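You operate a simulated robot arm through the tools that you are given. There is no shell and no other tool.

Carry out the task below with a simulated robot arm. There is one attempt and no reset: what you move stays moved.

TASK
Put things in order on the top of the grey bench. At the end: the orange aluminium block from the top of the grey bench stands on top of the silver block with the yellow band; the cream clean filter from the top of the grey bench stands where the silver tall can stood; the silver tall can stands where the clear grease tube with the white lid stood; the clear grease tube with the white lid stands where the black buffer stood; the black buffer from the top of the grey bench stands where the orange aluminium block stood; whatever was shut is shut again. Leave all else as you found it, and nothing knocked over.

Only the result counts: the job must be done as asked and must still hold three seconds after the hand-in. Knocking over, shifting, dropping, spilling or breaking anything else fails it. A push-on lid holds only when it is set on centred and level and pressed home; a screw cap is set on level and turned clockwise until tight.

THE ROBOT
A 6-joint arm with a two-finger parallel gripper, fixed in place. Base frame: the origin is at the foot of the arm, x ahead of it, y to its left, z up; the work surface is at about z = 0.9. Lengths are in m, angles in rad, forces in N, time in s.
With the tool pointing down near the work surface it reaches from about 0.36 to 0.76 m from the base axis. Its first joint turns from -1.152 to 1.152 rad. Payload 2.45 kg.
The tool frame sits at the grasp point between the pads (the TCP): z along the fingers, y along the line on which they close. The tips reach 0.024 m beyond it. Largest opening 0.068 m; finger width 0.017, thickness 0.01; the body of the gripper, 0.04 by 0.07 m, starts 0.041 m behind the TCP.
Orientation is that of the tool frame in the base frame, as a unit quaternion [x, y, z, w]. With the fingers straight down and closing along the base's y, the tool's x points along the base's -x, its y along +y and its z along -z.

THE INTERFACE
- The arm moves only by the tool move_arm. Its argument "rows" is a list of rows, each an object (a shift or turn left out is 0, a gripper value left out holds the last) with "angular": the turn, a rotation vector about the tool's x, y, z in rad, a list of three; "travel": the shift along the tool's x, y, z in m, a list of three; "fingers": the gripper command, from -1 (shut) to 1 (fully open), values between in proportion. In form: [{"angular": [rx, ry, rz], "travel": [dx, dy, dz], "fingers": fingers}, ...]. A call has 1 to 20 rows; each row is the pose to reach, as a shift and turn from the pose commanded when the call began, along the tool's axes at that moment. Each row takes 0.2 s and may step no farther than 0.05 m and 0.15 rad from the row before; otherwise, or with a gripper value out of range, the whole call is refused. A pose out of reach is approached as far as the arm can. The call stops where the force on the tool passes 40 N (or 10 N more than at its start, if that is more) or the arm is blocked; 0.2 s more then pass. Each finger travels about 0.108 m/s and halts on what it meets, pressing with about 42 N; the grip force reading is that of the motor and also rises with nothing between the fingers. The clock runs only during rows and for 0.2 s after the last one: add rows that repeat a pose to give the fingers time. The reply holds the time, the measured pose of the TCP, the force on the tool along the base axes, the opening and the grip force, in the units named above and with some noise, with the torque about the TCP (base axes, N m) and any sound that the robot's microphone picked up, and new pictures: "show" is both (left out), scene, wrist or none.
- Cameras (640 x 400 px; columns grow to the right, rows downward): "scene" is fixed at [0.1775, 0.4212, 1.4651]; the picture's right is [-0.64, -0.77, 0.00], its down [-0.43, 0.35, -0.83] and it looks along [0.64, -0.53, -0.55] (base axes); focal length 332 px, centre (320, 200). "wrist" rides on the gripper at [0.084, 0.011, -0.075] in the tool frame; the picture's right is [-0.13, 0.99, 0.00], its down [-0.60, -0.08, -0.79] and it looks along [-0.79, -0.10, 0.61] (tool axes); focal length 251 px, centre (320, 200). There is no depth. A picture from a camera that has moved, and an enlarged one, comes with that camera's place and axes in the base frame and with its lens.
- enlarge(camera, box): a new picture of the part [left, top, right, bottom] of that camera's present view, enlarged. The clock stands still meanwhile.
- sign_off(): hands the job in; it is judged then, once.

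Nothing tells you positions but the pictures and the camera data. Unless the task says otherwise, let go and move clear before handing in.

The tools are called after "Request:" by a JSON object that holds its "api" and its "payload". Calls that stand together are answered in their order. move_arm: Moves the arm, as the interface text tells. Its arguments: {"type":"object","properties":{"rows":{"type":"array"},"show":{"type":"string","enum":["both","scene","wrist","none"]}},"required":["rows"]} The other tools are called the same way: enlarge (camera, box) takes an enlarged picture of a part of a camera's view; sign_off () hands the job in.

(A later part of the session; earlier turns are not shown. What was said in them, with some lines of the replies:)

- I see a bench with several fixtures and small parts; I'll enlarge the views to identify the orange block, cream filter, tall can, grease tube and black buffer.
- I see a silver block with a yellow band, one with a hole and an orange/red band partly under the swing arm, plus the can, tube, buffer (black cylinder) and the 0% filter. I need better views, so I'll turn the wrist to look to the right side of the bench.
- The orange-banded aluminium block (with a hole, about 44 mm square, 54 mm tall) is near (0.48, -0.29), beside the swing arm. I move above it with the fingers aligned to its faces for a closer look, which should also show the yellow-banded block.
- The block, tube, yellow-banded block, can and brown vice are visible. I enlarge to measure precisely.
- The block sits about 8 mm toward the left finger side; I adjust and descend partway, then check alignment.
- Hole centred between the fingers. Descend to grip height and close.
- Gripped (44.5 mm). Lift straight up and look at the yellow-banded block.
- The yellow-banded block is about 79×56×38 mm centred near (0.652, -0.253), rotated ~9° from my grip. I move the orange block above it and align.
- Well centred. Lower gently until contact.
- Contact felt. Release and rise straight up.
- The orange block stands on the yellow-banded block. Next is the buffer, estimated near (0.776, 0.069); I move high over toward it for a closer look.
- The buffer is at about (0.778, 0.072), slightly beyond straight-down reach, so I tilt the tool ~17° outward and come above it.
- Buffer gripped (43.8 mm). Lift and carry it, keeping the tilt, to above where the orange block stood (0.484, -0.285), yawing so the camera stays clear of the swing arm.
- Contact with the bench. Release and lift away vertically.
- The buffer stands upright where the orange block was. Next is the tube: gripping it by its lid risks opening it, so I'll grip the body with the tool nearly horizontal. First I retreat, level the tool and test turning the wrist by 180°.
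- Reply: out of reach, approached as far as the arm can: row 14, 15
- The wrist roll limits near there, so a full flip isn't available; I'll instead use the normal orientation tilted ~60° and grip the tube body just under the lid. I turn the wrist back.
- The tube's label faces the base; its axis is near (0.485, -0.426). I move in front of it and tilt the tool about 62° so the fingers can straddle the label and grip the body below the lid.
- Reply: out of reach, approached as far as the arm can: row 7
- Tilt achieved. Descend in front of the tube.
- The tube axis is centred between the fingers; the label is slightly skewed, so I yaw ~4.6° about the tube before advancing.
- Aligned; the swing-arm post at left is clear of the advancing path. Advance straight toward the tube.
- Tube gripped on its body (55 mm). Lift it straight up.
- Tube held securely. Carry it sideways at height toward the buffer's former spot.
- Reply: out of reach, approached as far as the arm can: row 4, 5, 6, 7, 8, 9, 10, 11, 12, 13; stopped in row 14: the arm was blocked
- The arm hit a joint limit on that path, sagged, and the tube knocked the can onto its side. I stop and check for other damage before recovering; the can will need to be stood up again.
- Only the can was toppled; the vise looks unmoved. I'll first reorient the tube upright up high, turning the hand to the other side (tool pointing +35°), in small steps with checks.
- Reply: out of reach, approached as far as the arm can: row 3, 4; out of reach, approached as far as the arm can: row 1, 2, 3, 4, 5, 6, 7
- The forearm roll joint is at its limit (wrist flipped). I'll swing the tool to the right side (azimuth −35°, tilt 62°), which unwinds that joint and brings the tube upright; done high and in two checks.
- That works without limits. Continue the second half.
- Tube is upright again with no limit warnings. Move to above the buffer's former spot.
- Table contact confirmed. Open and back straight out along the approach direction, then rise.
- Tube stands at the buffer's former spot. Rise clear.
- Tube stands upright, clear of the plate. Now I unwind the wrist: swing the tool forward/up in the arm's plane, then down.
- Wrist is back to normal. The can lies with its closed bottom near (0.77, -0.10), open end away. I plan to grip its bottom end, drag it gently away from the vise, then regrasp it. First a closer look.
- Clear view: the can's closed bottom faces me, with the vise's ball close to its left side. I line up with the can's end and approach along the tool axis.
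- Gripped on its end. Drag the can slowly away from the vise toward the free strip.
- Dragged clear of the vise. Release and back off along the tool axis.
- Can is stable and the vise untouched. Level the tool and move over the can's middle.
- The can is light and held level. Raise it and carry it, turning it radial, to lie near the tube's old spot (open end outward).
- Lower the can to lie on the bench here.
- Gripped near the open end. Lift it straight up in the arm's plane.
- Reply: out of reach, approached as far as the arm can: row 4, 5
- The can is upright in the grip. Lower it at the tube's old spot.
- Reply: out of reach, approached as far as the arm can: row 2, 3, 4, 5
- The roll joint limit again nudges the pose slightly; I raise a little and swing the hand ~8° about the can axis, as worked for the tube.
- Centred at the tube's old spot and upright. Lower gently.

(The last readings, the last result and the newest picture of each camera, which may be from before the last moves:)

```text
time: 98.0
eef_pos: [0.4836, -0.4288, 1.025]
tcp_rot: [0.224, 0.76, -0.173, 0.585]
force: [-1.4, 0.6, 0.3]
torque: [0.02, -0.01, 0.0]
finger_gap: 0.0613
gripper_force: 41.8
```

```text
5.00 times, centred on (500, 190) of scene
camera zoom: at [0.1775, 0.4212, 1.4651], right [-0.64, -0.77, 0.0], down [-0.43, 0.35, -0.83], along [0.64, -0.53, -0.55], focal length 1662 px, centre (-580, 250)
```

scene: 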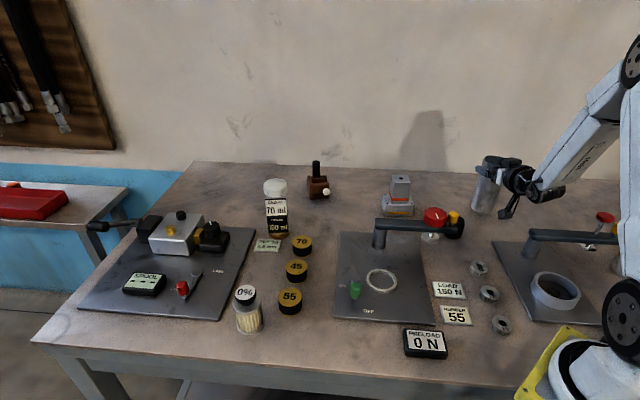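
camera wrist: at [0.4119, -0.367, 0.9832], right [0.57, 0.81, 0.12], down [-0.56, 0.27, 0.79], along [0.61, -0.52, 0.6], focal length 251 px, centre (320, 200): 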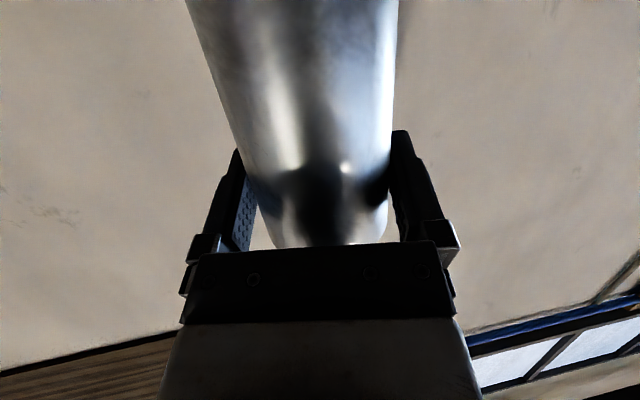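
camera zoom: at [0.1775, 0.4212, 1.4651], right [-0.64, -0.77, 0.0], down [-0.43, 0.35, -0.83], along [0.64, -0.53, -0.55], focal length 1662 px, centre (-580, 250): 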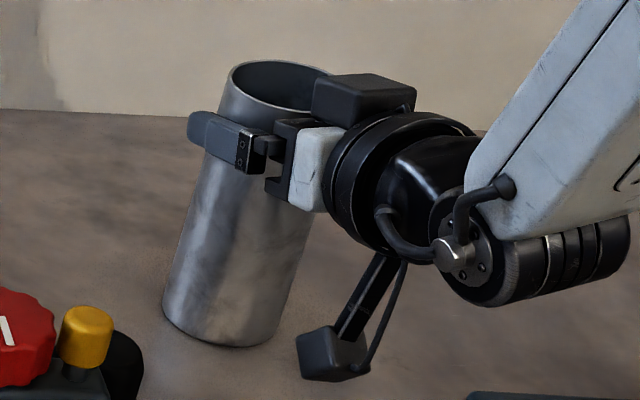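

Request:
{"api": "move_arm", "payload": {"rows": [{"travel": [0.001, 0, 0.0003]}, {"travel": [0.0019, 0, 0.0005]}], "show": "none"}}

Request:
{"api": "move_arm", "payload": {"rows": [{"travel": [0.001, 0, 0.0003]}, {"travel": [0.0015, 0, 0.0004]}], "show": "none"}}

```text
time: 98.6
eef_pos: [0.485, -0.4285, 1.0258]
tcp_rot: [0.224, 0.758, -0.175, 0.587]
force: [-3.4, 2.9, 13.0]
torque: [0.29, 0.0, 0.06]
finger_gap: 0.0614
gripper_force: 41.6
```

```text
time: 99.2
eef_pos: [0.4861, -0.4295, 1.0252]
tcp_rot: [0.224, 0.757, -0.176, 0.588]
force: [-6.4, 3.3, 29.3]
torque: [0.34, 0.23, 0.03]
finger_gap: 0.0613
gripper_force: 42.4
```

Firm contact; ease off the preload, then check.

Request:
{"api": "move_arm", "payload": {"rows": [{"travel": [-0.0012, 0, -0.0003]}, {"travel": [-0.0024, 0, -0.0006]}], "show": "none"}}

Request:
{"api": "enlarge", "payload": {"camera": "scene", "box": [460, 150, 540, 230]}}

```text
time: 99.8
eef_pos: [0.4863, -0.4288, 1.0256]
tcp_rot: [0.223, 0.759, -0.174, 0.587]
force: [3.0, -5.5, 14.5]
torque: [-0.8, -0.82, -0.13]
finger_gap: 0.0612
gripper_force: 41.6
```

```text
5.00 times, centred on (500, 190) of scene
camera zoom: at [0.1773, 0.4212, 1.4651], right [-0.64, -0.77, 0.0], down [-0.43, 0.35, -0.83], along [0.64, -0.53, -0.55], focal length 1662 px, centre (-580, 250)
```

zoom: 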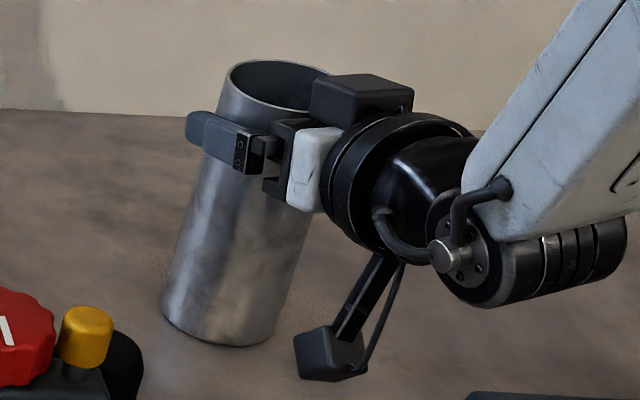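

Request:
{"api": "move_arm", "payload": {"rows": [{"travel": [-0.0007, 0, -0.0002]}, {"travel": [-0.0007, 0, -0.0002]}], "show": "none"}}

```text
time: 100.4
eef_pos: [0.4848, -0.4277, 1.0249]
tcp_rot: [0.225, 0.759, -0.174, 0.585]
force: [2.7, -3.2, 11.5]
torque: [-0.58, -0.69, -0.05]
finger_gap: 0.0613
gripper_force: 42.5
```

Request:
{"api": "move_arm", "payload": {"rows": [{"travel": [-0.0007, 0, -0.0002]}, {"travel": [-0.0007, 0, -0.0002]}], "show": "none"}}

```text
time: 101.0
eef_pos: [0.4851, -0.4268, 1.0258]
tcp_rot: [0.225, 0.76, -0.173, 0.584]
force: [1.2, -1.2, 5.8]
torque: [-0.31, -0.37, -0.01]
finger_gap: 0.0611
gripper_force: 41.6
```

Light contact now. Open slowly and back straight out.

Request:
{"api": "move_arm", "payload": {"rows": [{"fingers": 0.6}, {"fingers": 0.85}, {"fingers": 1}, {"fingers": 1}]}}

Request:
{"api": "enlarge", "payload": {"camera": "scene", "box": [460, 150, 540, 230]}}

```text
time: 102.0
eef_pos: [0.4852, -0.4269, 1.0261]
tcp_rot: [0.224, 0.76, -0.173, 0.585]
force: [-0.3, 0.3, -0.2]
torque: [0.04, 0.01, 0.01]
finger_gap: 0.0679
gripper_force: 0.1
camera wrist: at [0.4119, -0.3662, 0.9637], right [0.57, 0.81, 0.12], down [-0.56, 0.27, 0.79], along [0.61, -0.52, 0.6], focal length 251 px, centre (320, 200)
```

scene: 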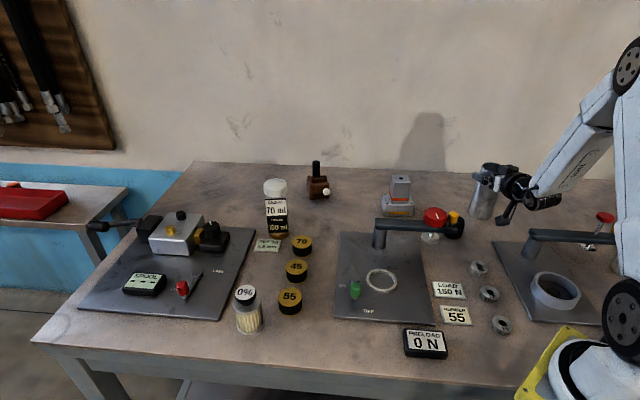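
wrist: 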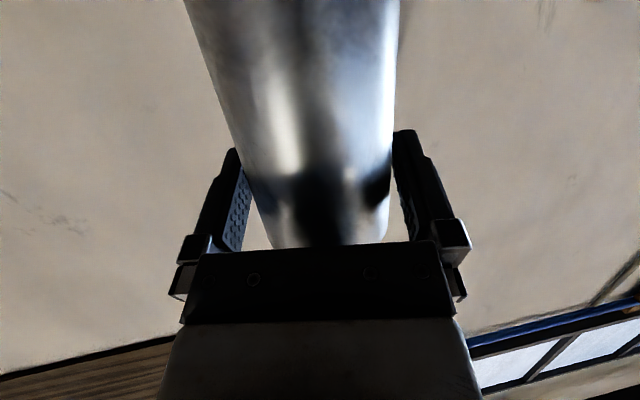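

```text
5.00 times, centred on (500, 190) of scene
camera zoom: at [0.1775, 0.4212, 1.4651], right [-0.64, -0.77, 0.0], down [-0.43, 0.35, -0.83], along [0.64, -0.53, -0.55], focal length 1662 px, centre (-580, 250)
```

zoom: 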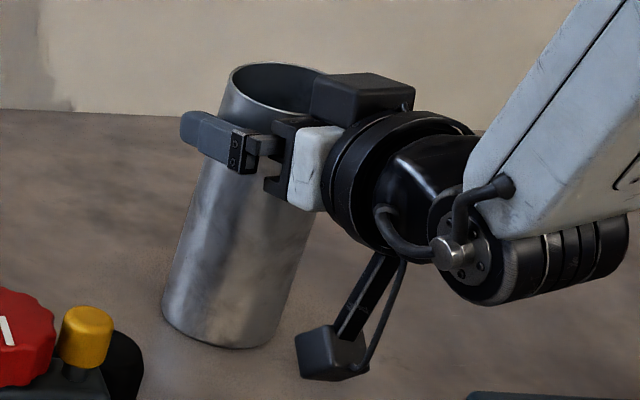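

Request:
{"api": "move_arm", "payload": {"rows": [{"travel": [0.0025, 0, -0.0097]}, {"travel": [0.0063, 0, -0.0242]}, {"travel": [0.0114, 0, -0.0435]}, {"travel": [0.0177, 0, -0.0677]}, {"travel": [0.0177, 0, -0.0677]}]}}

Request:
{"api": "enlarge", "payload": {"camera": "scene", "box": [460, 150, 540, 230]}}

```text
time: 103.2
eef_pos: [0.4261, -0.3913, 1.0264]
tcp_rot: [0.224, 0.76, -0.173, 0.585]
force: [-0.3, 0.0, 0.2]
torque: [-0.04, 0.01, 0.02]
finger_gap: 0.0679
gripper_force: 0.0
camera wrist: at [0.3532, -0.3302, 0.9639], right [0.57, 0.81, 0.12], down [-0.56, 0.27, 0.79], along [0.61, -0.52, 0.6], focal length 251 px, centre (320, 200)
```

scene: 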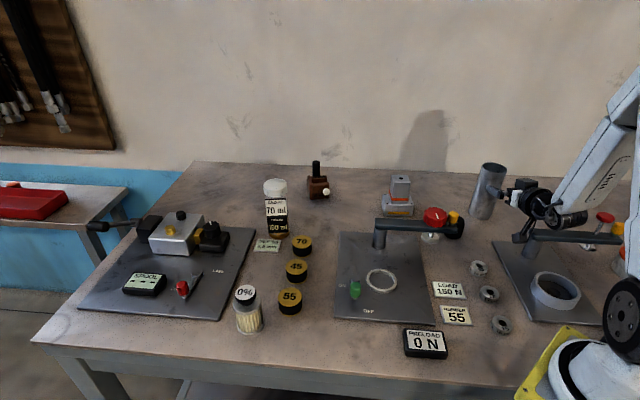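
wrist: 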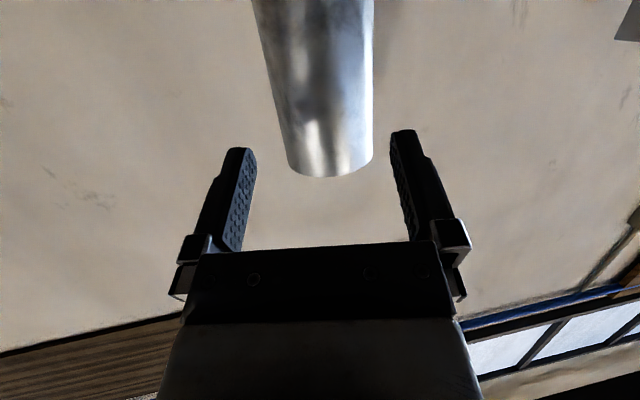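

```text
5.00 times, centred on (500, 190) of scene
camera zoom: at [0.1775, 0.4212, 1.4651], right [-0.64, -0.77, 0.0], down [-0.43, 0.35, -0.83], along [0.64, -0.53, -0.55], focal length 1662 px, centre (-580, 250)
```

zoom: 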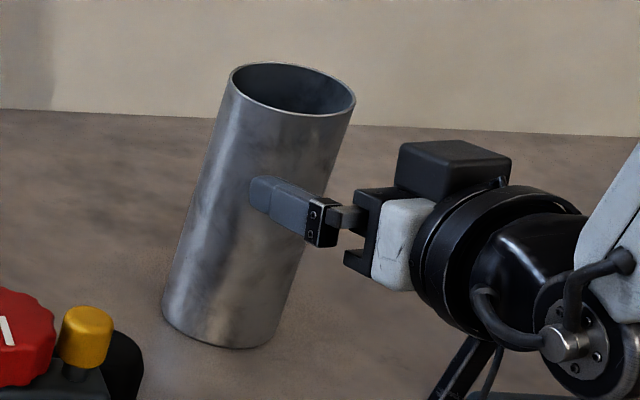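

The can stands upright at the tube's former spot. Rise and unwind the wrist over free space (swing left, then level).

Request:
{"api": "move_arm", "payload": {"rows": [{"travel": [-0.0411, 0, -0.0107]}, {"travel": [-0.0822, 0, -0.0215]}, {"travel": [-0.1234, 0, -0.0322]}, {"travel": [-0.1645, 0, -0.0429]}, {"travel": [-0.1645, 0, -0.0429]}], "show": "none"}}

Request:
{"api": "move_arm", "payload": {"rows": [{"travel": [0.0005, 0.0227, -0.002], "angular": [-0.1279, 0, -0.0334]}, {"travel": [0.001, 0.0453, -0.004], "angular": [-0.2557, 0, -0.0668]}, {"travel": [0.0015, 0.068, -0.006], "angular": [-0.3836, 0, -0.1002]}, {"travel": [0.0019, 0.0906, -0.0079], "angular": [-0.5114, 0, -0.1335]}], "show": "scene"}}

```text
time: 104.4
eef_pos: [0.4296, -0.3909, 1.1975]
tcp_rot: [0.225, 0.761, -0.173, 0.584]
force: [-0.4, -0.3, -1.1]
torque: [0.01, -0.02, -0.01]
finger_gap: 0.0679
gripper_force: 0.0
```

```text
time: 105.4
eef_pos: [0.4702, -0.3099, 1.1962]
tcp_rot: [0.019, 0.793, -0.014, 0.609]
force: [0.0, -0.5, -0.4]
torque: [0.0, 0.0, 0.0]
finger_gap: 0.0681
gripper_force: 0.0
```

scene: 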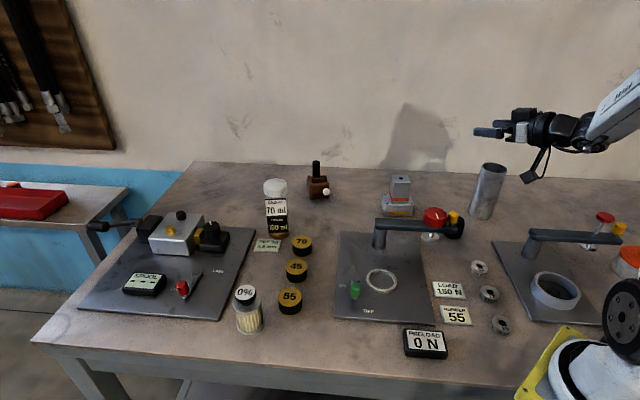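

Request:
{"api": "move_arm", "payload": {"rows": [{"angular": [0, 0.145, 0]}, {"angular": [0, 0.29, 0]}, {"angular": [0, 0.435, 0]}, {"angular": [0, 0.58, 0]}, {"angular": [0, 0.725, 0]}, {"angular": [0, 0.87, 0]}, {"angular": [0, 1.015, 0]}, {"angular": [0, 1.16, 0]}, {"angular": [0, 1.305, 0]}, {"angular": [0, 1.305, 0]}]}}

```text
time: 107.6
eef_pos: [0.469, -0.3091, 1.1959]
tcp_rot: [0.024, 1.0, -0.001, 0.003]
force: [0.2, 0.3, -0.5]
torque: [0.0, 0.02, 0.02]
finger_gap: 0.0675
gripper_force: 0.0
camera wrist: at [0.3855, -0.2929, 1.2707], right [0.18, 0.98, 0.0], down [0.6, -0.11, 0.8], along [0.78, -0.14, -0.61], focal length 251 px, centre (320, 200)
```

scene: 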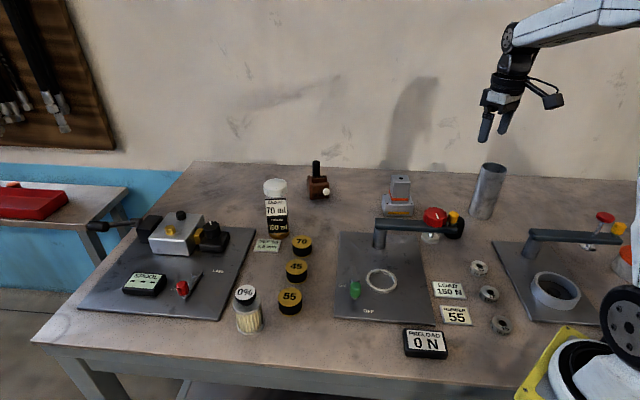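
wrist: 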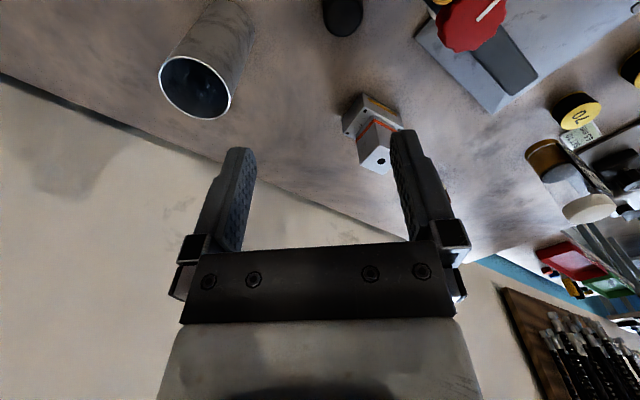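

Wrist is normal again. Move over to the filter at the left for a close look.

Request:
{"api": "move_arm", "payload": {"rows": [{"travel": [-0.0026, 0.0429, 0], "angular": [0, 0, -0.037]}, {"travel": [-0.0053, 0.0859, 0], "angular": [0, 0, -0.074]}, {"travel": [-0.0079, 0.1288, 0], "angular": [0, 0, -0.111]}, {"travel": [-0.0105, 0.1718, 0], "angular": [0, 0, -0.149]}, {"travel": [-0.0132, 0.2147, 0], "angular": [0, 0, -0.186]}, {"travel": [-0.0158, 0.2576, 0], "angular": [0, 0, -0.223]}, {"travel": [-0.0184, 0.3006, 0], "angular": [0, 0, -0.26]}, {"travel": [-0.021, 0.3435, 0], "angular": [0, 0, -0.297]}, {"travel": [-0.0237, 0.3865, 0], "angular": [0, 0, -0.334]}, {"travel": [-0.0263, 0.4294, 0], "angular": [0, 0, -0.372]}, {"travel": [-0.0289, 0.4723, 0], "angular": [0, 0, -0.409]}, {"travel": [-0.0316, 0.5153, 0.02], "angular": [0, 0, -0.446]}, {"travel": [-0.0342, 0.5582, 0.046], "angular": [0, 0, -0.483]}, {"travel": [-0.0342, 0.5582, 0.046], "angular": [0, 0, -0.483]}]}}

Request:
{"api": "enlarge", "payload": {"camera": "wrist", "box": [200, 0, 440, 180]}}

Request:
{"api": "enlarge", "payload": {"camera": "scene", "box": [200, 260, 300, 350]}}

```text
refused: row 13 steps farther than a row can; nothing moved
```

```text
2.22 times, centred on (320, 90) of wrist
camera zoom: at [0.3855, -0.2929, 1.2707], right [0.18, 0.98, 0.0], down [0.6, -0.11, 0.8], along [0.78, -0.14, -0.61], focal length 559 px, centre (320, 444)
```

zoom: 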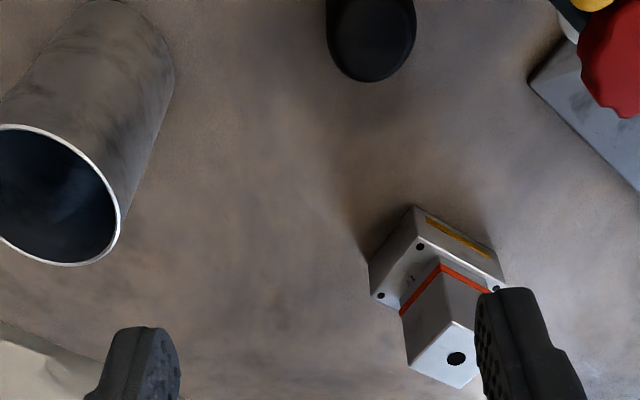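

```text
4.44 times, centred on (250, 305) of scene
camera zoom: at [0.1775, 0.4212, 1.4651], right [-0.64, -0.77, 0.0], down [-0.43, 0.35, -0.83], along [0.64, -0.53, -0.55], focal length 1477 px, centre (631, -267)
```

zoom: 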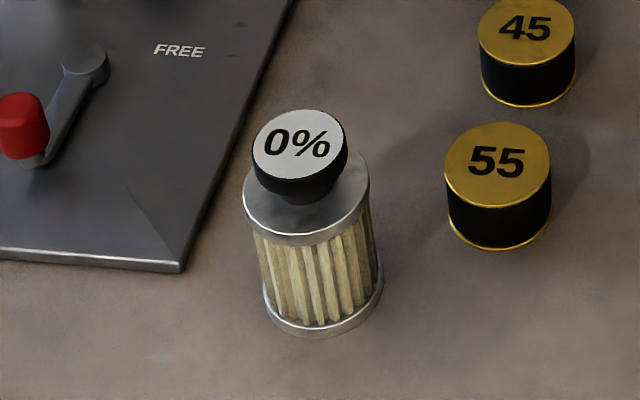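

Request:
{"api": "move_arm", "payload": {"rows": [{"travel": [-0.0026, 0.0429, 0], "angular": [0, 0, -0.037]}, {"travel": [-0.0053, 0.0859, 0], "angular": [0, 0, -0.074]}, {"travel": [-0.0079, 0.1288, 0], "angular": [0, 0, -0.111]}, {"travel": [-0.0105, 0.1718, 0], "angular": [0, 0, -0.149]}, {"travel": [-0.0132, 0.2147, 0], "angular": [0, 0, -0.186]}, {"travel": [-0.0158, 0.2576, 0], "angular": [0, 0, -0.223]}, {"travel": [-0.0184, 0.3006, 0], "angular": [0, 0, -0.26]}, {"travel": [-0.021, 0.3435, 0], "angular": [0, 0, -0.297]}, {"travel": [-0.0237, 0.3865, 0], "angular": [0, 0, -0.334]}, {"travel": [-0.0263, 0.4294, 0], "angular": [0, 0, -0.372]}, {"travel": [-0.0289, 0.4723, 0], "angular": [0, 0, -0.409]}, {"travel": [-0.0316, 0.5153, 0], "angular": [0, 0, -0.446]}, {"travel": [-0.0342, 0.5582, 0], "angular": [0, 0, -0.483]}, {"travel": [-0.0342, 0.5582, 0.046], "angular": [0, 0, -0.483]}, {"travel": [-0.0342, 0.5582, 0.046], "angular": [0, 0, -0.483]}]}}

Request:
{"api": "enlarge", "payload": {"camera": "wrist", "box": [200, 0, 440, 180]}}

```text
time: 110.8
eef_pos: [0.5294, 0.2465, 1.1501]
tcp_rot: [-0.217, 0.976, -0.002, 0.005]
force: [0.2, 1.5, 0.8]
torque: [-0.01, 0.02, -0.06]
finger_gap: 0.0682
gripper_force: 0.1
camera wrist: at [0.4481, 0.2216, 1.2234], right [-0.3, 0.95, 0.0], down [0.58, 0.18, 0.8], along [0.76, 0.24, -0.6], focal length 251 px, centre (320, 200)
```

scene: 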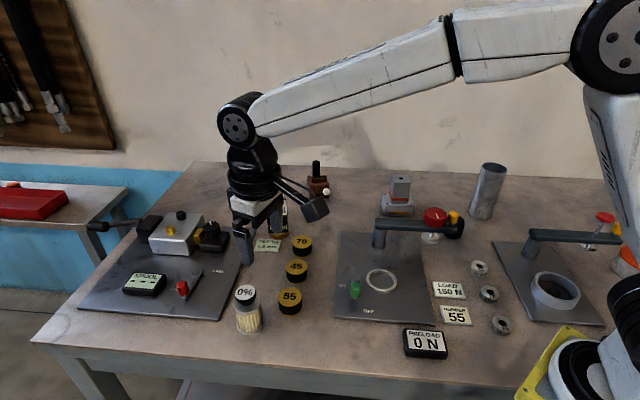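
wrist: 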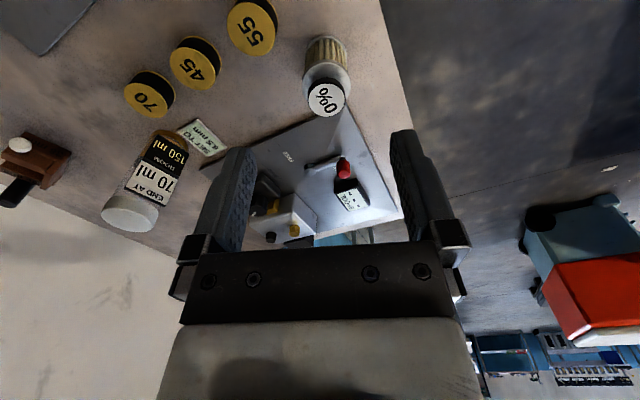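

```text
2.22 times, centred on (320, 90) of wrist
camera zoom: at [0.4481, 0.2216, 1.2234], right [-0.3, 0.95, 0.0], down [0.58, 0.18, 0.8], along [0.76, 0.24, -0.6], focal length 559 px, centre (320, 444)
```

zoom: 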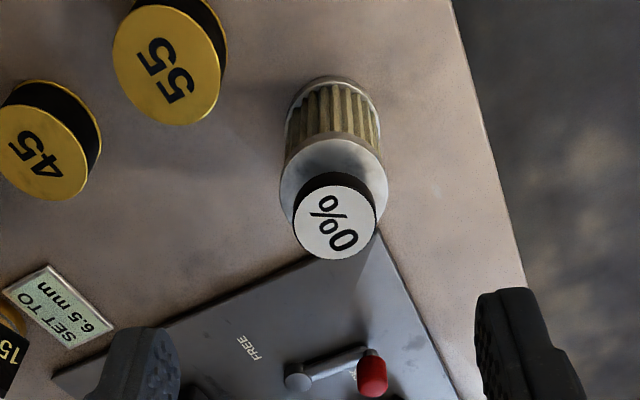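

The filter is at about (0.579, 0.271), with an indicator knob on top (~0.998). Move above it.

Request:
{"api": "move_arm", "payload": {"rows": [{"travel": [-0.0277, 0.0006, 0.02]}, {"travel": [-0.0553, 0.0012, 0.05]}, {"travel": [-0.0553, 0.0012, 0.085]}, {"travel": [-0.0553, 0.0012, 0.085]}]}}

Request:
{"api": "enlarge", "payload": {"camera": "wrist", "box": [200, 0, 440, 180]}}

Request:
{"api": "enlarge", "payload": {"camera": "scene", "box": [180, 200, 320, 340]}}

```text
time: 111.8
eef_pos: [0.5803, 0.2691, 1.0639]
tcp_rot: [-0.217, 0.976, -0.001, 0.004]
force: [0.4, -0.2, 0.1]
torque: [0.01, -0.01, -0.05]
finger_gap: 0.068
gripper_force: 0.1
camera wrist: at [0.4983, 0.246, 1.1383], right [-0.3, 0.95, 0.0], down [0.58, 0.18, 0.8], along [0.76, 0.24, -0.6], focal length 251 px, centre (320, 200)
```

scene: 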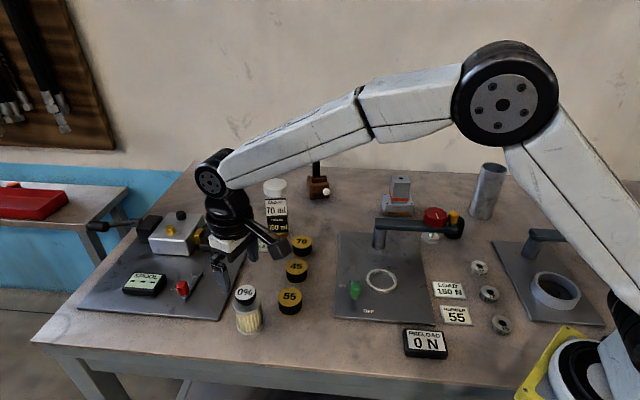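
wrist: 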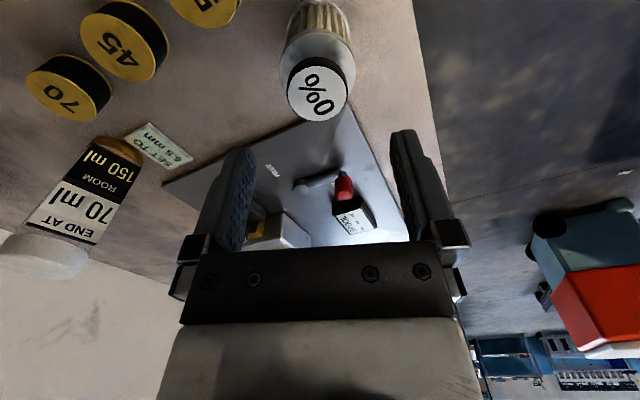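

```text
2.22 times, centred on (320, 90) of wrist
camera zoom: at [0.4983, 0.246, 1.1383], right [-0.3, 0.95, 0.0], down [0.58, 0.18, 0.8], along [0.76, 0.24, -0.6], focal length 559 px, centre (320, 444)
```

zoom: 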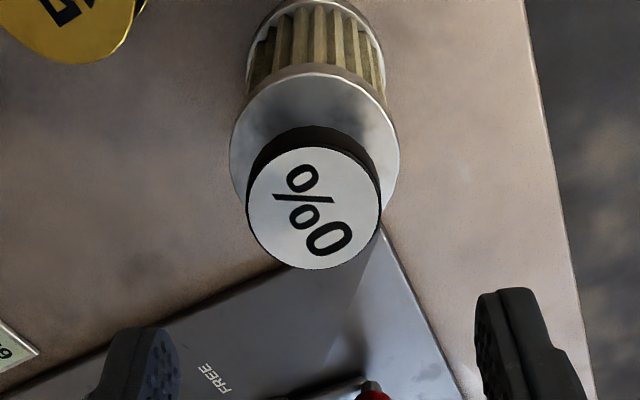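

```text
2.86 times, centred on (250, 270) of scene
camera zoom: at [0.1775, 0.4212, 1.4651], right [-0.64, -0.77, 0.0], down [-0.43, 0.35, -0.83], along [0.64, -0.53, -0.55], focal length 950 px, centre (520, 0)
```

zoom: 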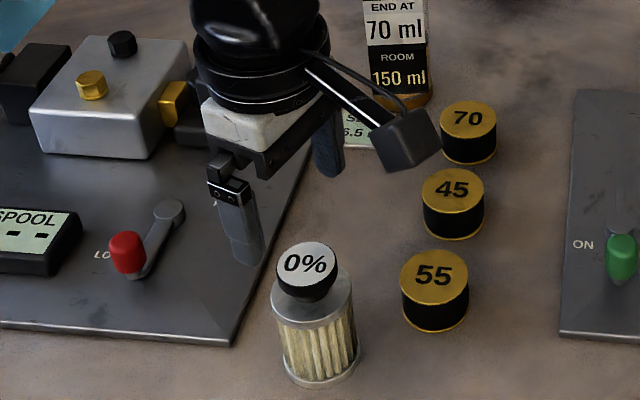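

Request:
{"api": "move_arm", "payload": {"rows": [{"travel": [0.004, 0, 0.03]}, {"travel": [0.004, 0, 0.06]}, {"travel": [0.004, 0, 0.085]}, {"travel": [0.004, 0, 0.098]}, {"travel": [0.004, 0, 0.098]}]}}

Request:
{"api": "enlarge", "payload": {"camera": "wrist", "box": [180, 60, 460, 260]}}

Request:
{"api": "enlarge", "payload": {"camera": "scene", "box": [180, 220, 320, 340]}}

```text
time: 113.0
eef_pos: [0.578, 0.27, 0.9676]
tcp_rot: [-0.216, 0.976, -0.001, 0.003]
force: [0.3, 0.2, -0.4]
torque: [-0.02, -0.02, 0.02]
finger_gap: 0.068
gripper_force: 0.1
camera wrist: at [0.4953, 0.2451, 1.0421], right [-0.3, 0.95, 0.0], down [0.58, 0.18, 0.8], along [0.76, 0.24, -0.6], focal length 251 px, centre (320, 200)
```

scene: 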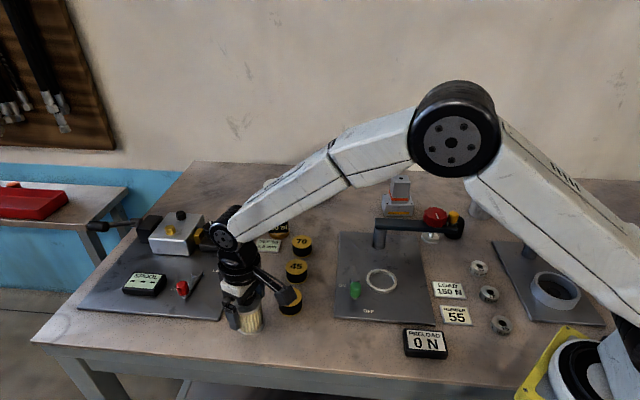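
wrist: 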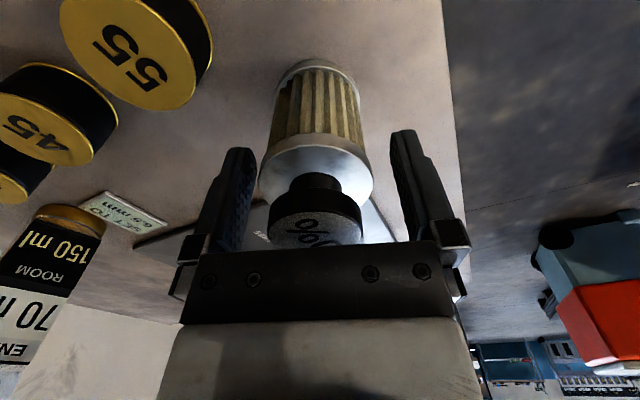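

```text
2.00 times, centred on (320, 160) of wrist
camera zoom: at [0.4953, 0.2451, 1.0421], right [-0.3, 0.95, 0.0], down [0.58, 0.18, 0.8], along [0.76, 0.24, -0.6], focal length 503 px, centre (320, 280)
```

zoom: 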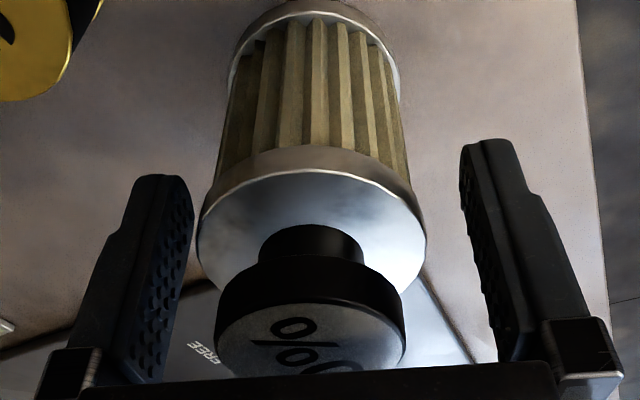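

```text
3.33 times, centred on (250, 280) of scene
camera zoom: at [0.1775, 0.4212, 1.4651], right [-0.64, -0.77, 0.0], down [-0.43, 0.35, -0.83], along [0.64, -0.53, -0.55], focal length 1108 px, centre (553, -67)
```

zoom: 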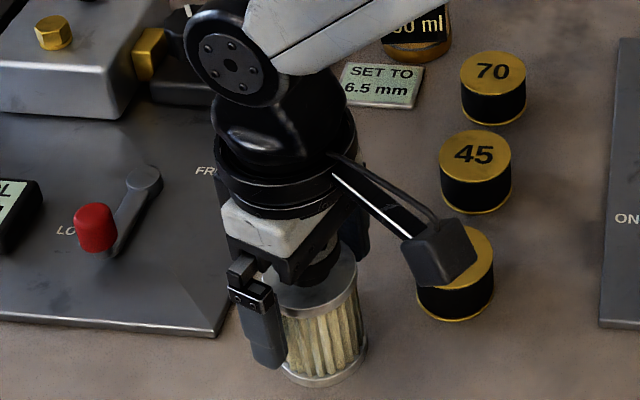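

Request:
{"api": "move_arm", "payload": {"rows": [{"travel": [0, -0.001, 0.006]}, {"travel": [0, -0.001, 0.012]}, {"travel": [0, -0.001, 0.012], "fingers": 0.6}, {"travel": [0, -0.001, 0.012], "fingers": -1}, {"travel": [0, -0.001, 0.012], "fingers": -1}, {"travel": [0, -0.001, 0.012], "fingers": -1}]}}

Request:
{"api": "enlarge", "payload": {"camera": "wrist", "box": [180, 60, 460, 260]}}

```text
time: 114.4
eef_pos: [0.5776, 0.2683, 0.9565]
tcp_rot: [-0.217, 0.976, -0.002, 0.003]
force: [0.8, 0.3, -0.7]
torque: [0.0, -0.02, -0.01]
finger_gap: 0.0506
gripper_force: 42.0
camera wrist: at [0.4963, 0.244, 1.0305], right [-0.3, 0.95, 0.0], down [0.58, 0.18, 0.8], along [0.76, 0.24, -0.6], focal length 251 px, centre (320, 200)
```

scene: 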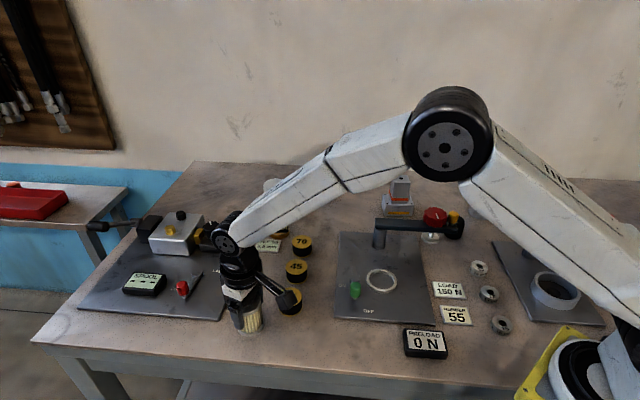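
wrist: 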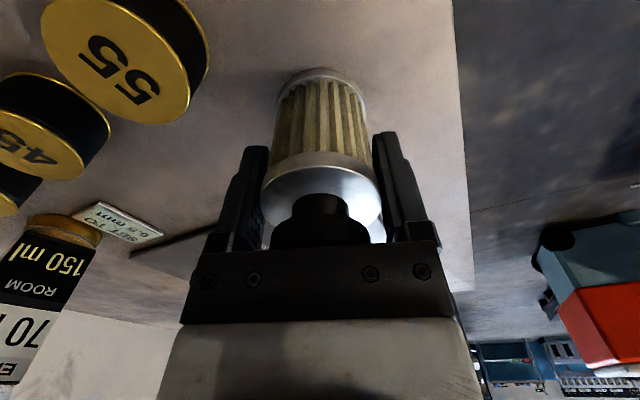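

```text
2.00 times, centred on (320, 160) of wrist
camera zoom: at [0.4963, 0.244, 1.0305], right [-0.3, 0.95, 0.0], down [0.58, 0.18, 0.8], along [0.76, 0.24, -0.6], focal length 503 px, centre (320, 280)
```

zoom: 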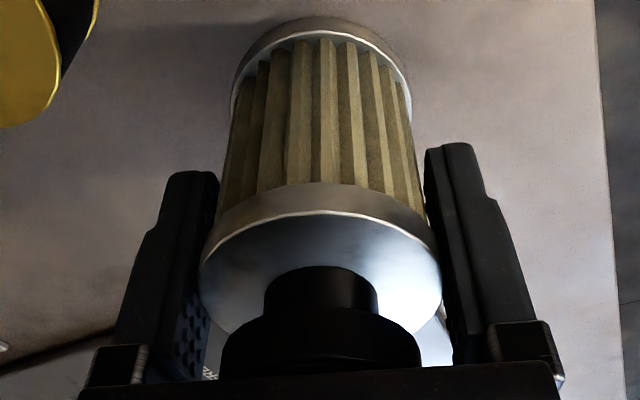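

Filter gripped on its top cap (50.6 mm). Lift and carry to where the can stood.

Request:
{"api": "move_arm", "payload": {"rows": [{"travel": [0, 0, -0.02]}, {"travel": [0, 0, -0.06]}, {"travel": [0, 0, -0.1]}, {"travel": [0, 0, -0.15]}, {"travel": [0, 0, -0.19]}, {"travel": [0, 0, -0.19]}]}}

Request:
{"api": "enlarge", "payload": {"camera": "scene", "box": [180, 160, 320, 280]}}

```text
time: 115.8
eef_pos: [0.5754, 0.2692, 1.1458]
tcp_rot: [-0.217, 0.976, -0.001, 0.002]
force: [0.2, -0.1, 0.1]
torque: [0.0, -0.01, 0.0]
finger_gap: 0.0508
gripper_force: 41.6
camera wrist: at [0.494, 0.2451, 1.2202], right [-0.3, 0.95, 0.0], down [0.58, 0.18, 0.8], along [0.76, 0.24, -0.6], focal length 251 px, centre (320, 200)
```

scene: 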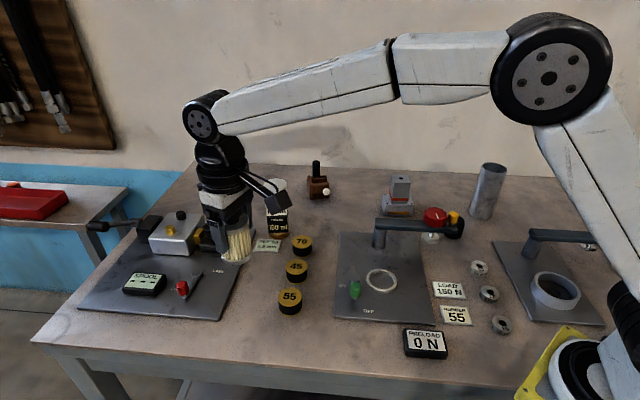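
wrist: 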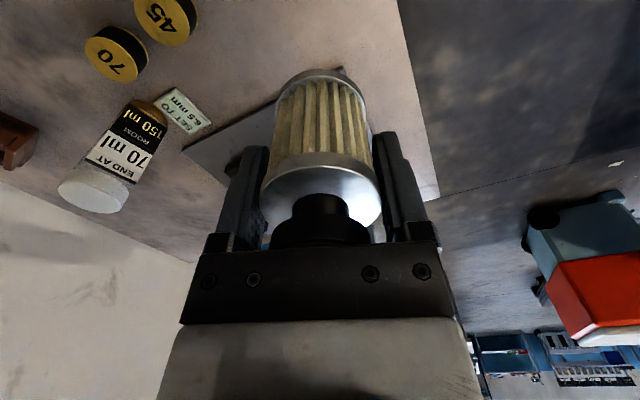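

```text
3.33 times, centred on (250, 220) of scene
camera zoom: at [0.1775, 0.4212, 1.4651], right [-0.64, -0.77, 0.0], down [-0.43, 0.35, -0.83], along [0.64, -0.53, -0.55], focal length 1108 px, centre (553, 133)
```

zoom: 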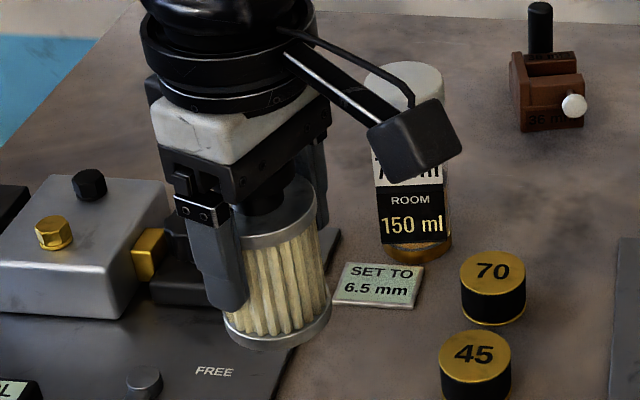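

Request:
{"api": "move_arm", "payload": {"rows": [{"travel": [0.0023, -0.041, 0], "angular": [0, 0, 0.059]}, {"travel": [0.0046, -0.082, 0], "angular": [0, 0, 0.118]}, {"travel": [0.007, -0.1229, 0], "angular": [0, 0, 0.176]}, {"travel": [0.0093, -0.1639, 0], "angular": [0, 0, 0.235]}, {"travel": [0.0116, -0.2049, 0], "angular": [0, 0, 0.294]}, {"travel": [0.0139, -0.2459, 0], "angular": [0, 0, 0.353]}, {"travel": [0.0162, -0.2869, 0], "angular": [0, 0, 0.412]}, {"travel": [0.0186, -0.3278, 0], "angular": [0, 0, 0.47]}, {"travel": [0.0209, -0.3688, 0], "angular": [0, 0, 0.529]}, {"travel": [0.0232, -0.4098, 0], "angular": [0, 0, 0.588]}, {"travel": [0.0232, -0.4098, 0], "angular": [0, 0, 0.588]}]}}

Request:
{"api": "enlarge", "payload": {"camera": "scene", "box": [220, 140, 380, 240]}}

```text
time: 118.2
eef_pos: [0.7278, -0.113, 1.1459]
tcp_rot: [0.077, 0.997, 0.001, 0.003]
force: [0.1, 0.5, -1.5]
torque: [0.01, 0.0, -0.01]
finger_gap: 0.0506
gripper_force: 41.9
camera wrist: at [0.6454, -0.0873, 1.2216], right [0.28, 0.96, 0.0], down [0.58, -0.17, 0.8], along [0.77, -0.22, -0.6], focal length 251 px, centre (320, 200)
```

scene: 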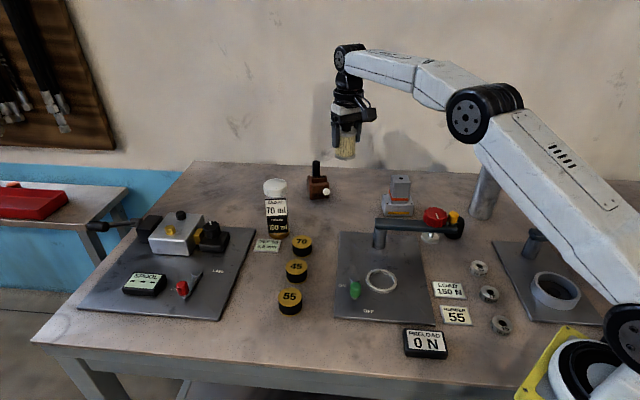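
wrist: 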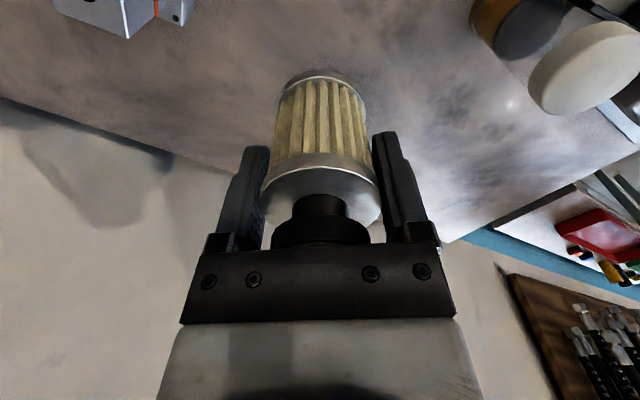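

```text
4.00 times, centred on (300, 190) of scene
camera zoom: at [0.1775, 0.4211, 1.4651], right [-0.64, -0.77, 0.0], down [-0.43, 0.35, -0.83], along [0.64, -0.53, -0.55], focal length 1329 px, centre (400, 240)
```

zoom: 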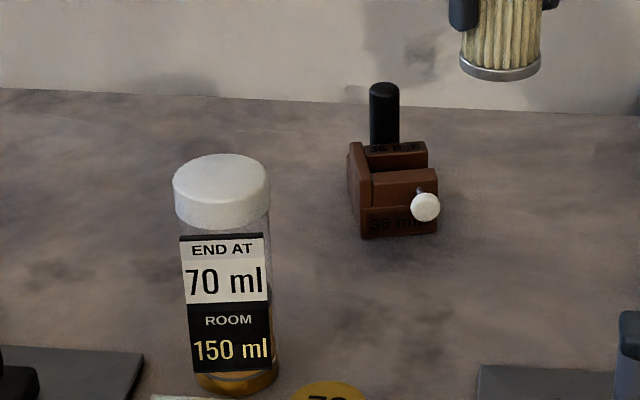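

The vise is exactly where it started. Lower the filter.

Request:
{"api": "move_arm", "payload": {"rows": [{"travel": [0, 0, 0.045]}, {"travel": [0, 0, 0.09]}, {"travel": [0, 0, 0.135]}, {"travel": [0, 0, 0.165]}, {"travel": [0, 0, 0.18]}, {"travel": [0, 0, 0.18]}], "show": "none"}}

Request:
{"api": "enlarge", "payload": {"camera": "scene", "box": [220, 140, 380, 240]}}

```text
time: 119.6
eef_pos: [0.7297, -0.111, 0.9672]
tcp_rot: [0.075, 0.997, 0.0, 0.004]
force: [0.1, -0.7, -2.2]
torque: [0.01, -0.03, -0.02]
finger_gap: 0.0506
gripper_force: 41.9
```

```text
4.00 times, centred on (300, 190) of scene
camera zoom: at [0.1775, 0.4212, 1.4651], right [-0.64, -0.77, 0.0], down [-0.43, 0.35, -0.83], along [0.64, -0.53, -0.55], focal length 1329 px, centre (400, 240)
```

zoom: 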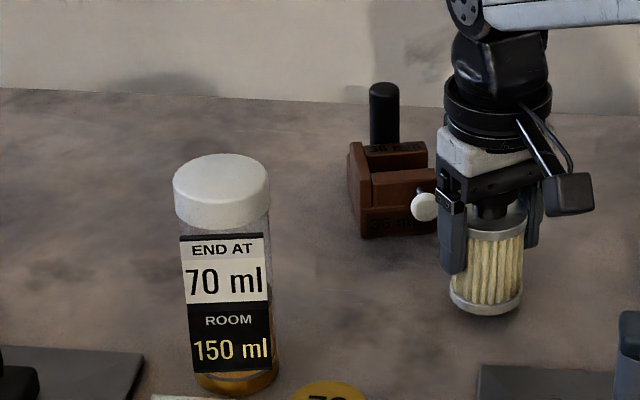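

Alignment matches the can's original footprint. Final lowering.

Request:
{"api": "move_arm", "payload": {"rows": [{"travel": [0, 0, 0.005]}, {"travel": [0, 0, 0.009]}, {"travel": [0, 0, 0.009]}], "show": "none"}}

Request:
{"api": "move_arm", "payload": {"rows": [{"travel": [0, 0, 0.001]}, {"travel": [0, 0, 0.0015]}], "show": "none"}}

```text
time: 120.4
eef_pos: [0.7298, -0.1122, 0.9571]
tcp_rot: [0.076, 0.997, 0.001, 0.003]
force: [-0.2, -0.1, -1.7]
torque: [-0.03, -0.02, -0.01]
finger_gap: 0.0507
gripper_force: 41.8
```

```text
time: 121.0
eef_pos: [0.7296, -0.1123, 0.9565]
tcp_rot: [0.075, 0.997, 0.0, 0.004]
force: [-0.1, 0.4, 1.5]
torque: [-0.01, 0.04, 0.0]
finger_gap: 0.0505
gripper_force: 41.7
```

Touching the bench. Release and rise straight up.

Request:
{"api": "move_arm", "payload": {"rows": [{"fingers": 0.3}, {"fingers": 1}, {"fingers": 1}, {"travel": [0, 0, -0.02]}, {"travel": [0, 0, -0.06]}, {"travel": [0, 0, -0.1]}, {"travel": [0, 0, -0.15]}, {"travel": [0, 0, -0.2]}]}}

Request:
{"api": "enlarge", "payload": {"camera": "scene", "box": [220, 140, 380, 240]}}

Request:
{"api": "enlarge", "payload": {"camera": "scene", "box": [360, 140, 520, 240]}}

Request:
{"api": "enlarge", "payload": {"camera": "scene", "box": [200, 220, 360, 320]}}

```text
time: 122.8
eef_pos: [0.7263, -0.1148, 1.1568]
tcp_rot: [0.077, 0.997, 0.0, 0.002]
force: [-0.1, 0.1, -0.2]
torque: [0.0, 0.0, 0.0]
finger_gap: 0.0681
gripper_force: 0.0
camera wrist: at [0.6453, -0.0899, 1.2313], right [0.28, 0.96, 0.0], down [0.58, -0.17, 0.8], along [0.77, -0.22, -0.6], focal length 251 px, centre (320, 200)
```

scene: 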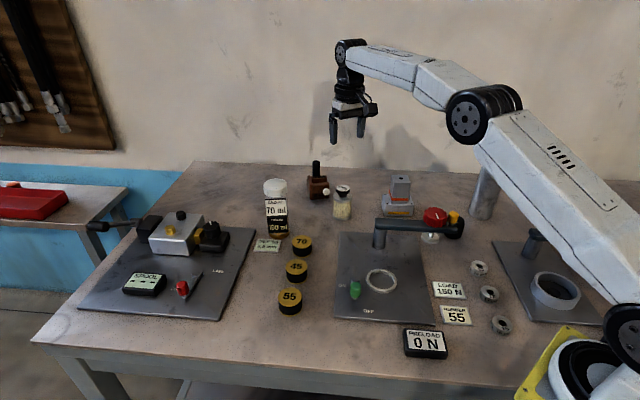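
wrist: 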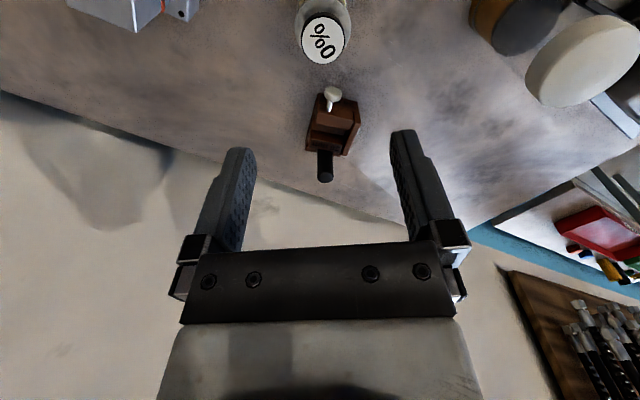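

```text
4.00 times, centred on (300, 190) of scene
camera zoom: at [0.1775, 0.4212, 1.4651], right [-0.64, -0.77, 0.0], down [-0.43, 0.35, -0.83], along [0.64, -0.53, -0.55], focal length 1329 px, centre (400, 240)
```

zoom: 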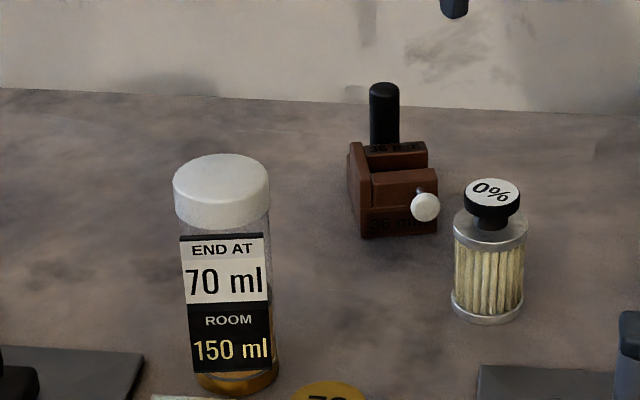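

```text
4.00 times, centred on (440, 190) of scene
camera zoom: at [0.1775, 0.4212, 1.4651], right [-0.64, -0.77, 0.0], down [-0.43, 0.35, -0.83], along [0.64, -0.53, -0.55], focal length 1329 px, centre (-160, 240)
```

zoom: 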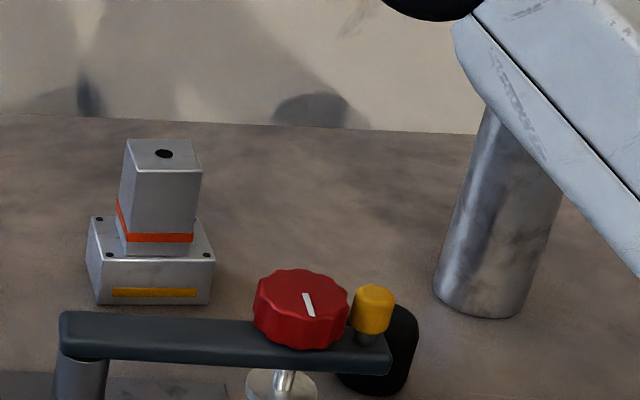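

```text
4.00 times, centred on (280, 270) of scene
camera zoom: at [0.1775, 0.4212, 1.4651], right [-0.64, -0.77, 0.0], down [-0.43, 0.35, -0.83], along [0.64, -0.53, -0.55], focal length 1329 px, centre (480, -80)
```

zoom: 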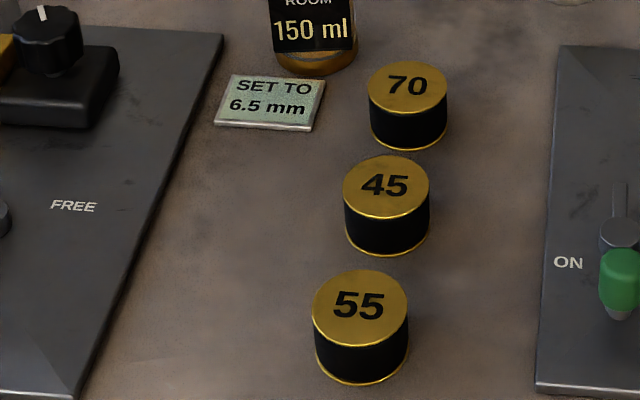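

Everything is placed. I move the arm back clear and do a final visual check.

Request:
{"api": "move_arm", "payload": {"rows": [{"travel": [0.0391, 0.0066, -0.0117]}, {"travel": [0.0782, 0.0132, -0.0233]}, {"travel": [0.1174, 0.0199, -0.035]}, {"travel": [0.1565, 0.0265, -0.0467]}, {"travel": [0.1956, 0.0331, -0.0583]}, {"travel": [0.2347, 0.0397, -0.07]}, {"travel": [0.2347, 0.0397, -0.07]}]}}

Request:
{"api": "enlarge", "payload": {"camera": "scene", "box": [420, 140, 580, 240]}}

Request:
{"api": "enlarge", "payload": {"camera": "scene", "box": [480, 180, 640, 280]}}

Request:
{"api": "enlarge", "payload": {"camera": "scene", "box": [80, 200, 240, 300]}}

```text
time: 124.4
eef_pos: [0.5013, -0.0367, 1.2264]
tcp_rot: [0.076, 0.997, 0.001, 0.004]
force: [-0.7, 0.0, 0.1]
torque: [-0.03, -0.06, 0.05]
finger_gap: 0.0678
gripper_force: 0.0
camera wrist: at [0.4194, -0.0124, 1.3007], right [0.28, 0.96, 0.0], down [0.58, -0.17, 0.8], along [0.77, -0.22, -0.6], focal length 251 px, centre (320, 200)
```

scene: 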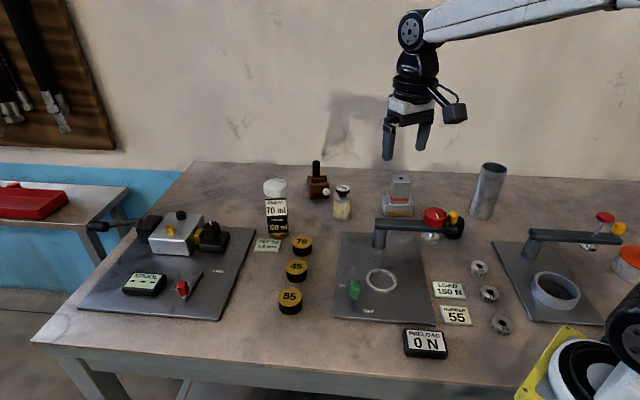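
wrist: 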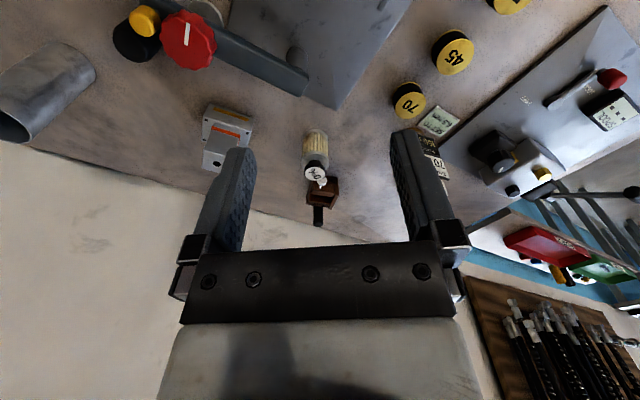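

```text
4.00 times, centred on (500, 190) of scene
camera zoom: at [0.1774, 0.4212, 1.4651], right [-0.64, -0.77, 0.0], down [-0.43, 0.35, -0.83], along [0.64, -0.53, -0.55], focal length 1329 px, centre (-400, 240)
```

zoom: 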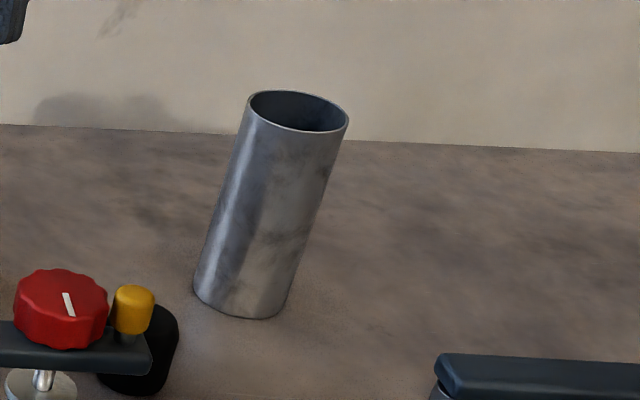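

```text
4.00 times, centred on (560, 230) of scene
camera zoom: at [0.1774, 0.4212, 1.4651], right [-0.64, -0.77, 0.0], down [-0.43, 0.35, -0.83], along [0.64, -0.53, -0.55], focal length 1329 px, centre (-640, 80)
```

zoom: 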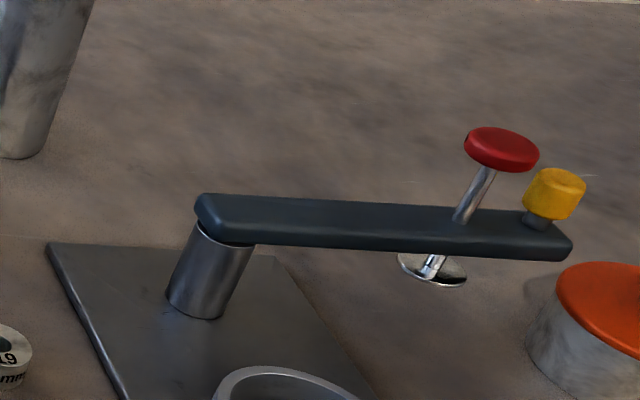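

```text
4.00 times, centred on (160, 250) of scene
camera zoom: at [0.1774, 0.4212, 1.4651], right [-0.64, -0.77, 0.0], down [-0.43, 0.35, -0.83], along [0.64, -0.53, -0.55], focal length 1329 px, centre (960, 0)
```

zoom: 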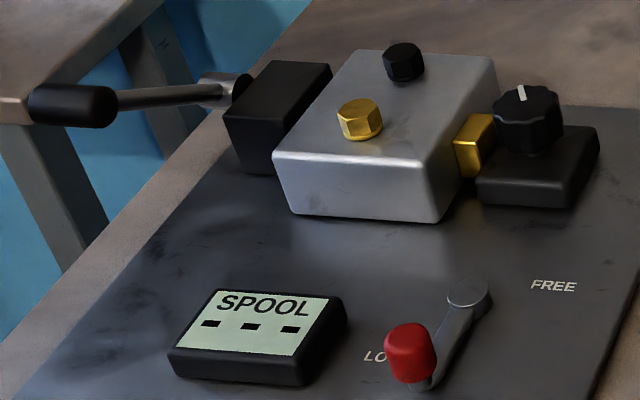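

All five items stand where asked: the orange block is on the yellow-banded block, and the buffer, tube, can and filter are in their new spots. The tube's lid stayed shut and the fixtures look unchanged. I'm handing in.

Request:
{"api": "sign_off", "payload": {}}

```text
The job is handed in.
```

I've handed the job in with all five items standing where you asked, but I knocked the silver can over partway through. In the last pictures everything was upright and the rest of the bench looked unchanged.

- **Orange block:** it stands centred on the silver block with the yellow band. I took the "orange aluminium block" to be the aluminium block with the orange band, as I saw no other orange block on the bench.
- **Black buffer:** it stands where the orange block was.
- **Grease tube:** it stands where the buffer was, set about 8 mm to one side on purpose. The tube is wider than the buffer and would otherwise have sat on the edge of the "SET TO 6.5 mm" plate. I gripped it by the body, so the lid was never opened.
- **Silver can:** it stands open end up where the tube was, about 5 mm off by my estimate.
- **Cream filter:** it stands where the can was.

**The knock:** while I was carrying the tube, the arm ran into a joint limit and sagged, and the tube tipped the can onto its side. I dragged the can clear of the small brown vise and set it upright at its new spot. The vise looked unmoved in the pictures afterwards.
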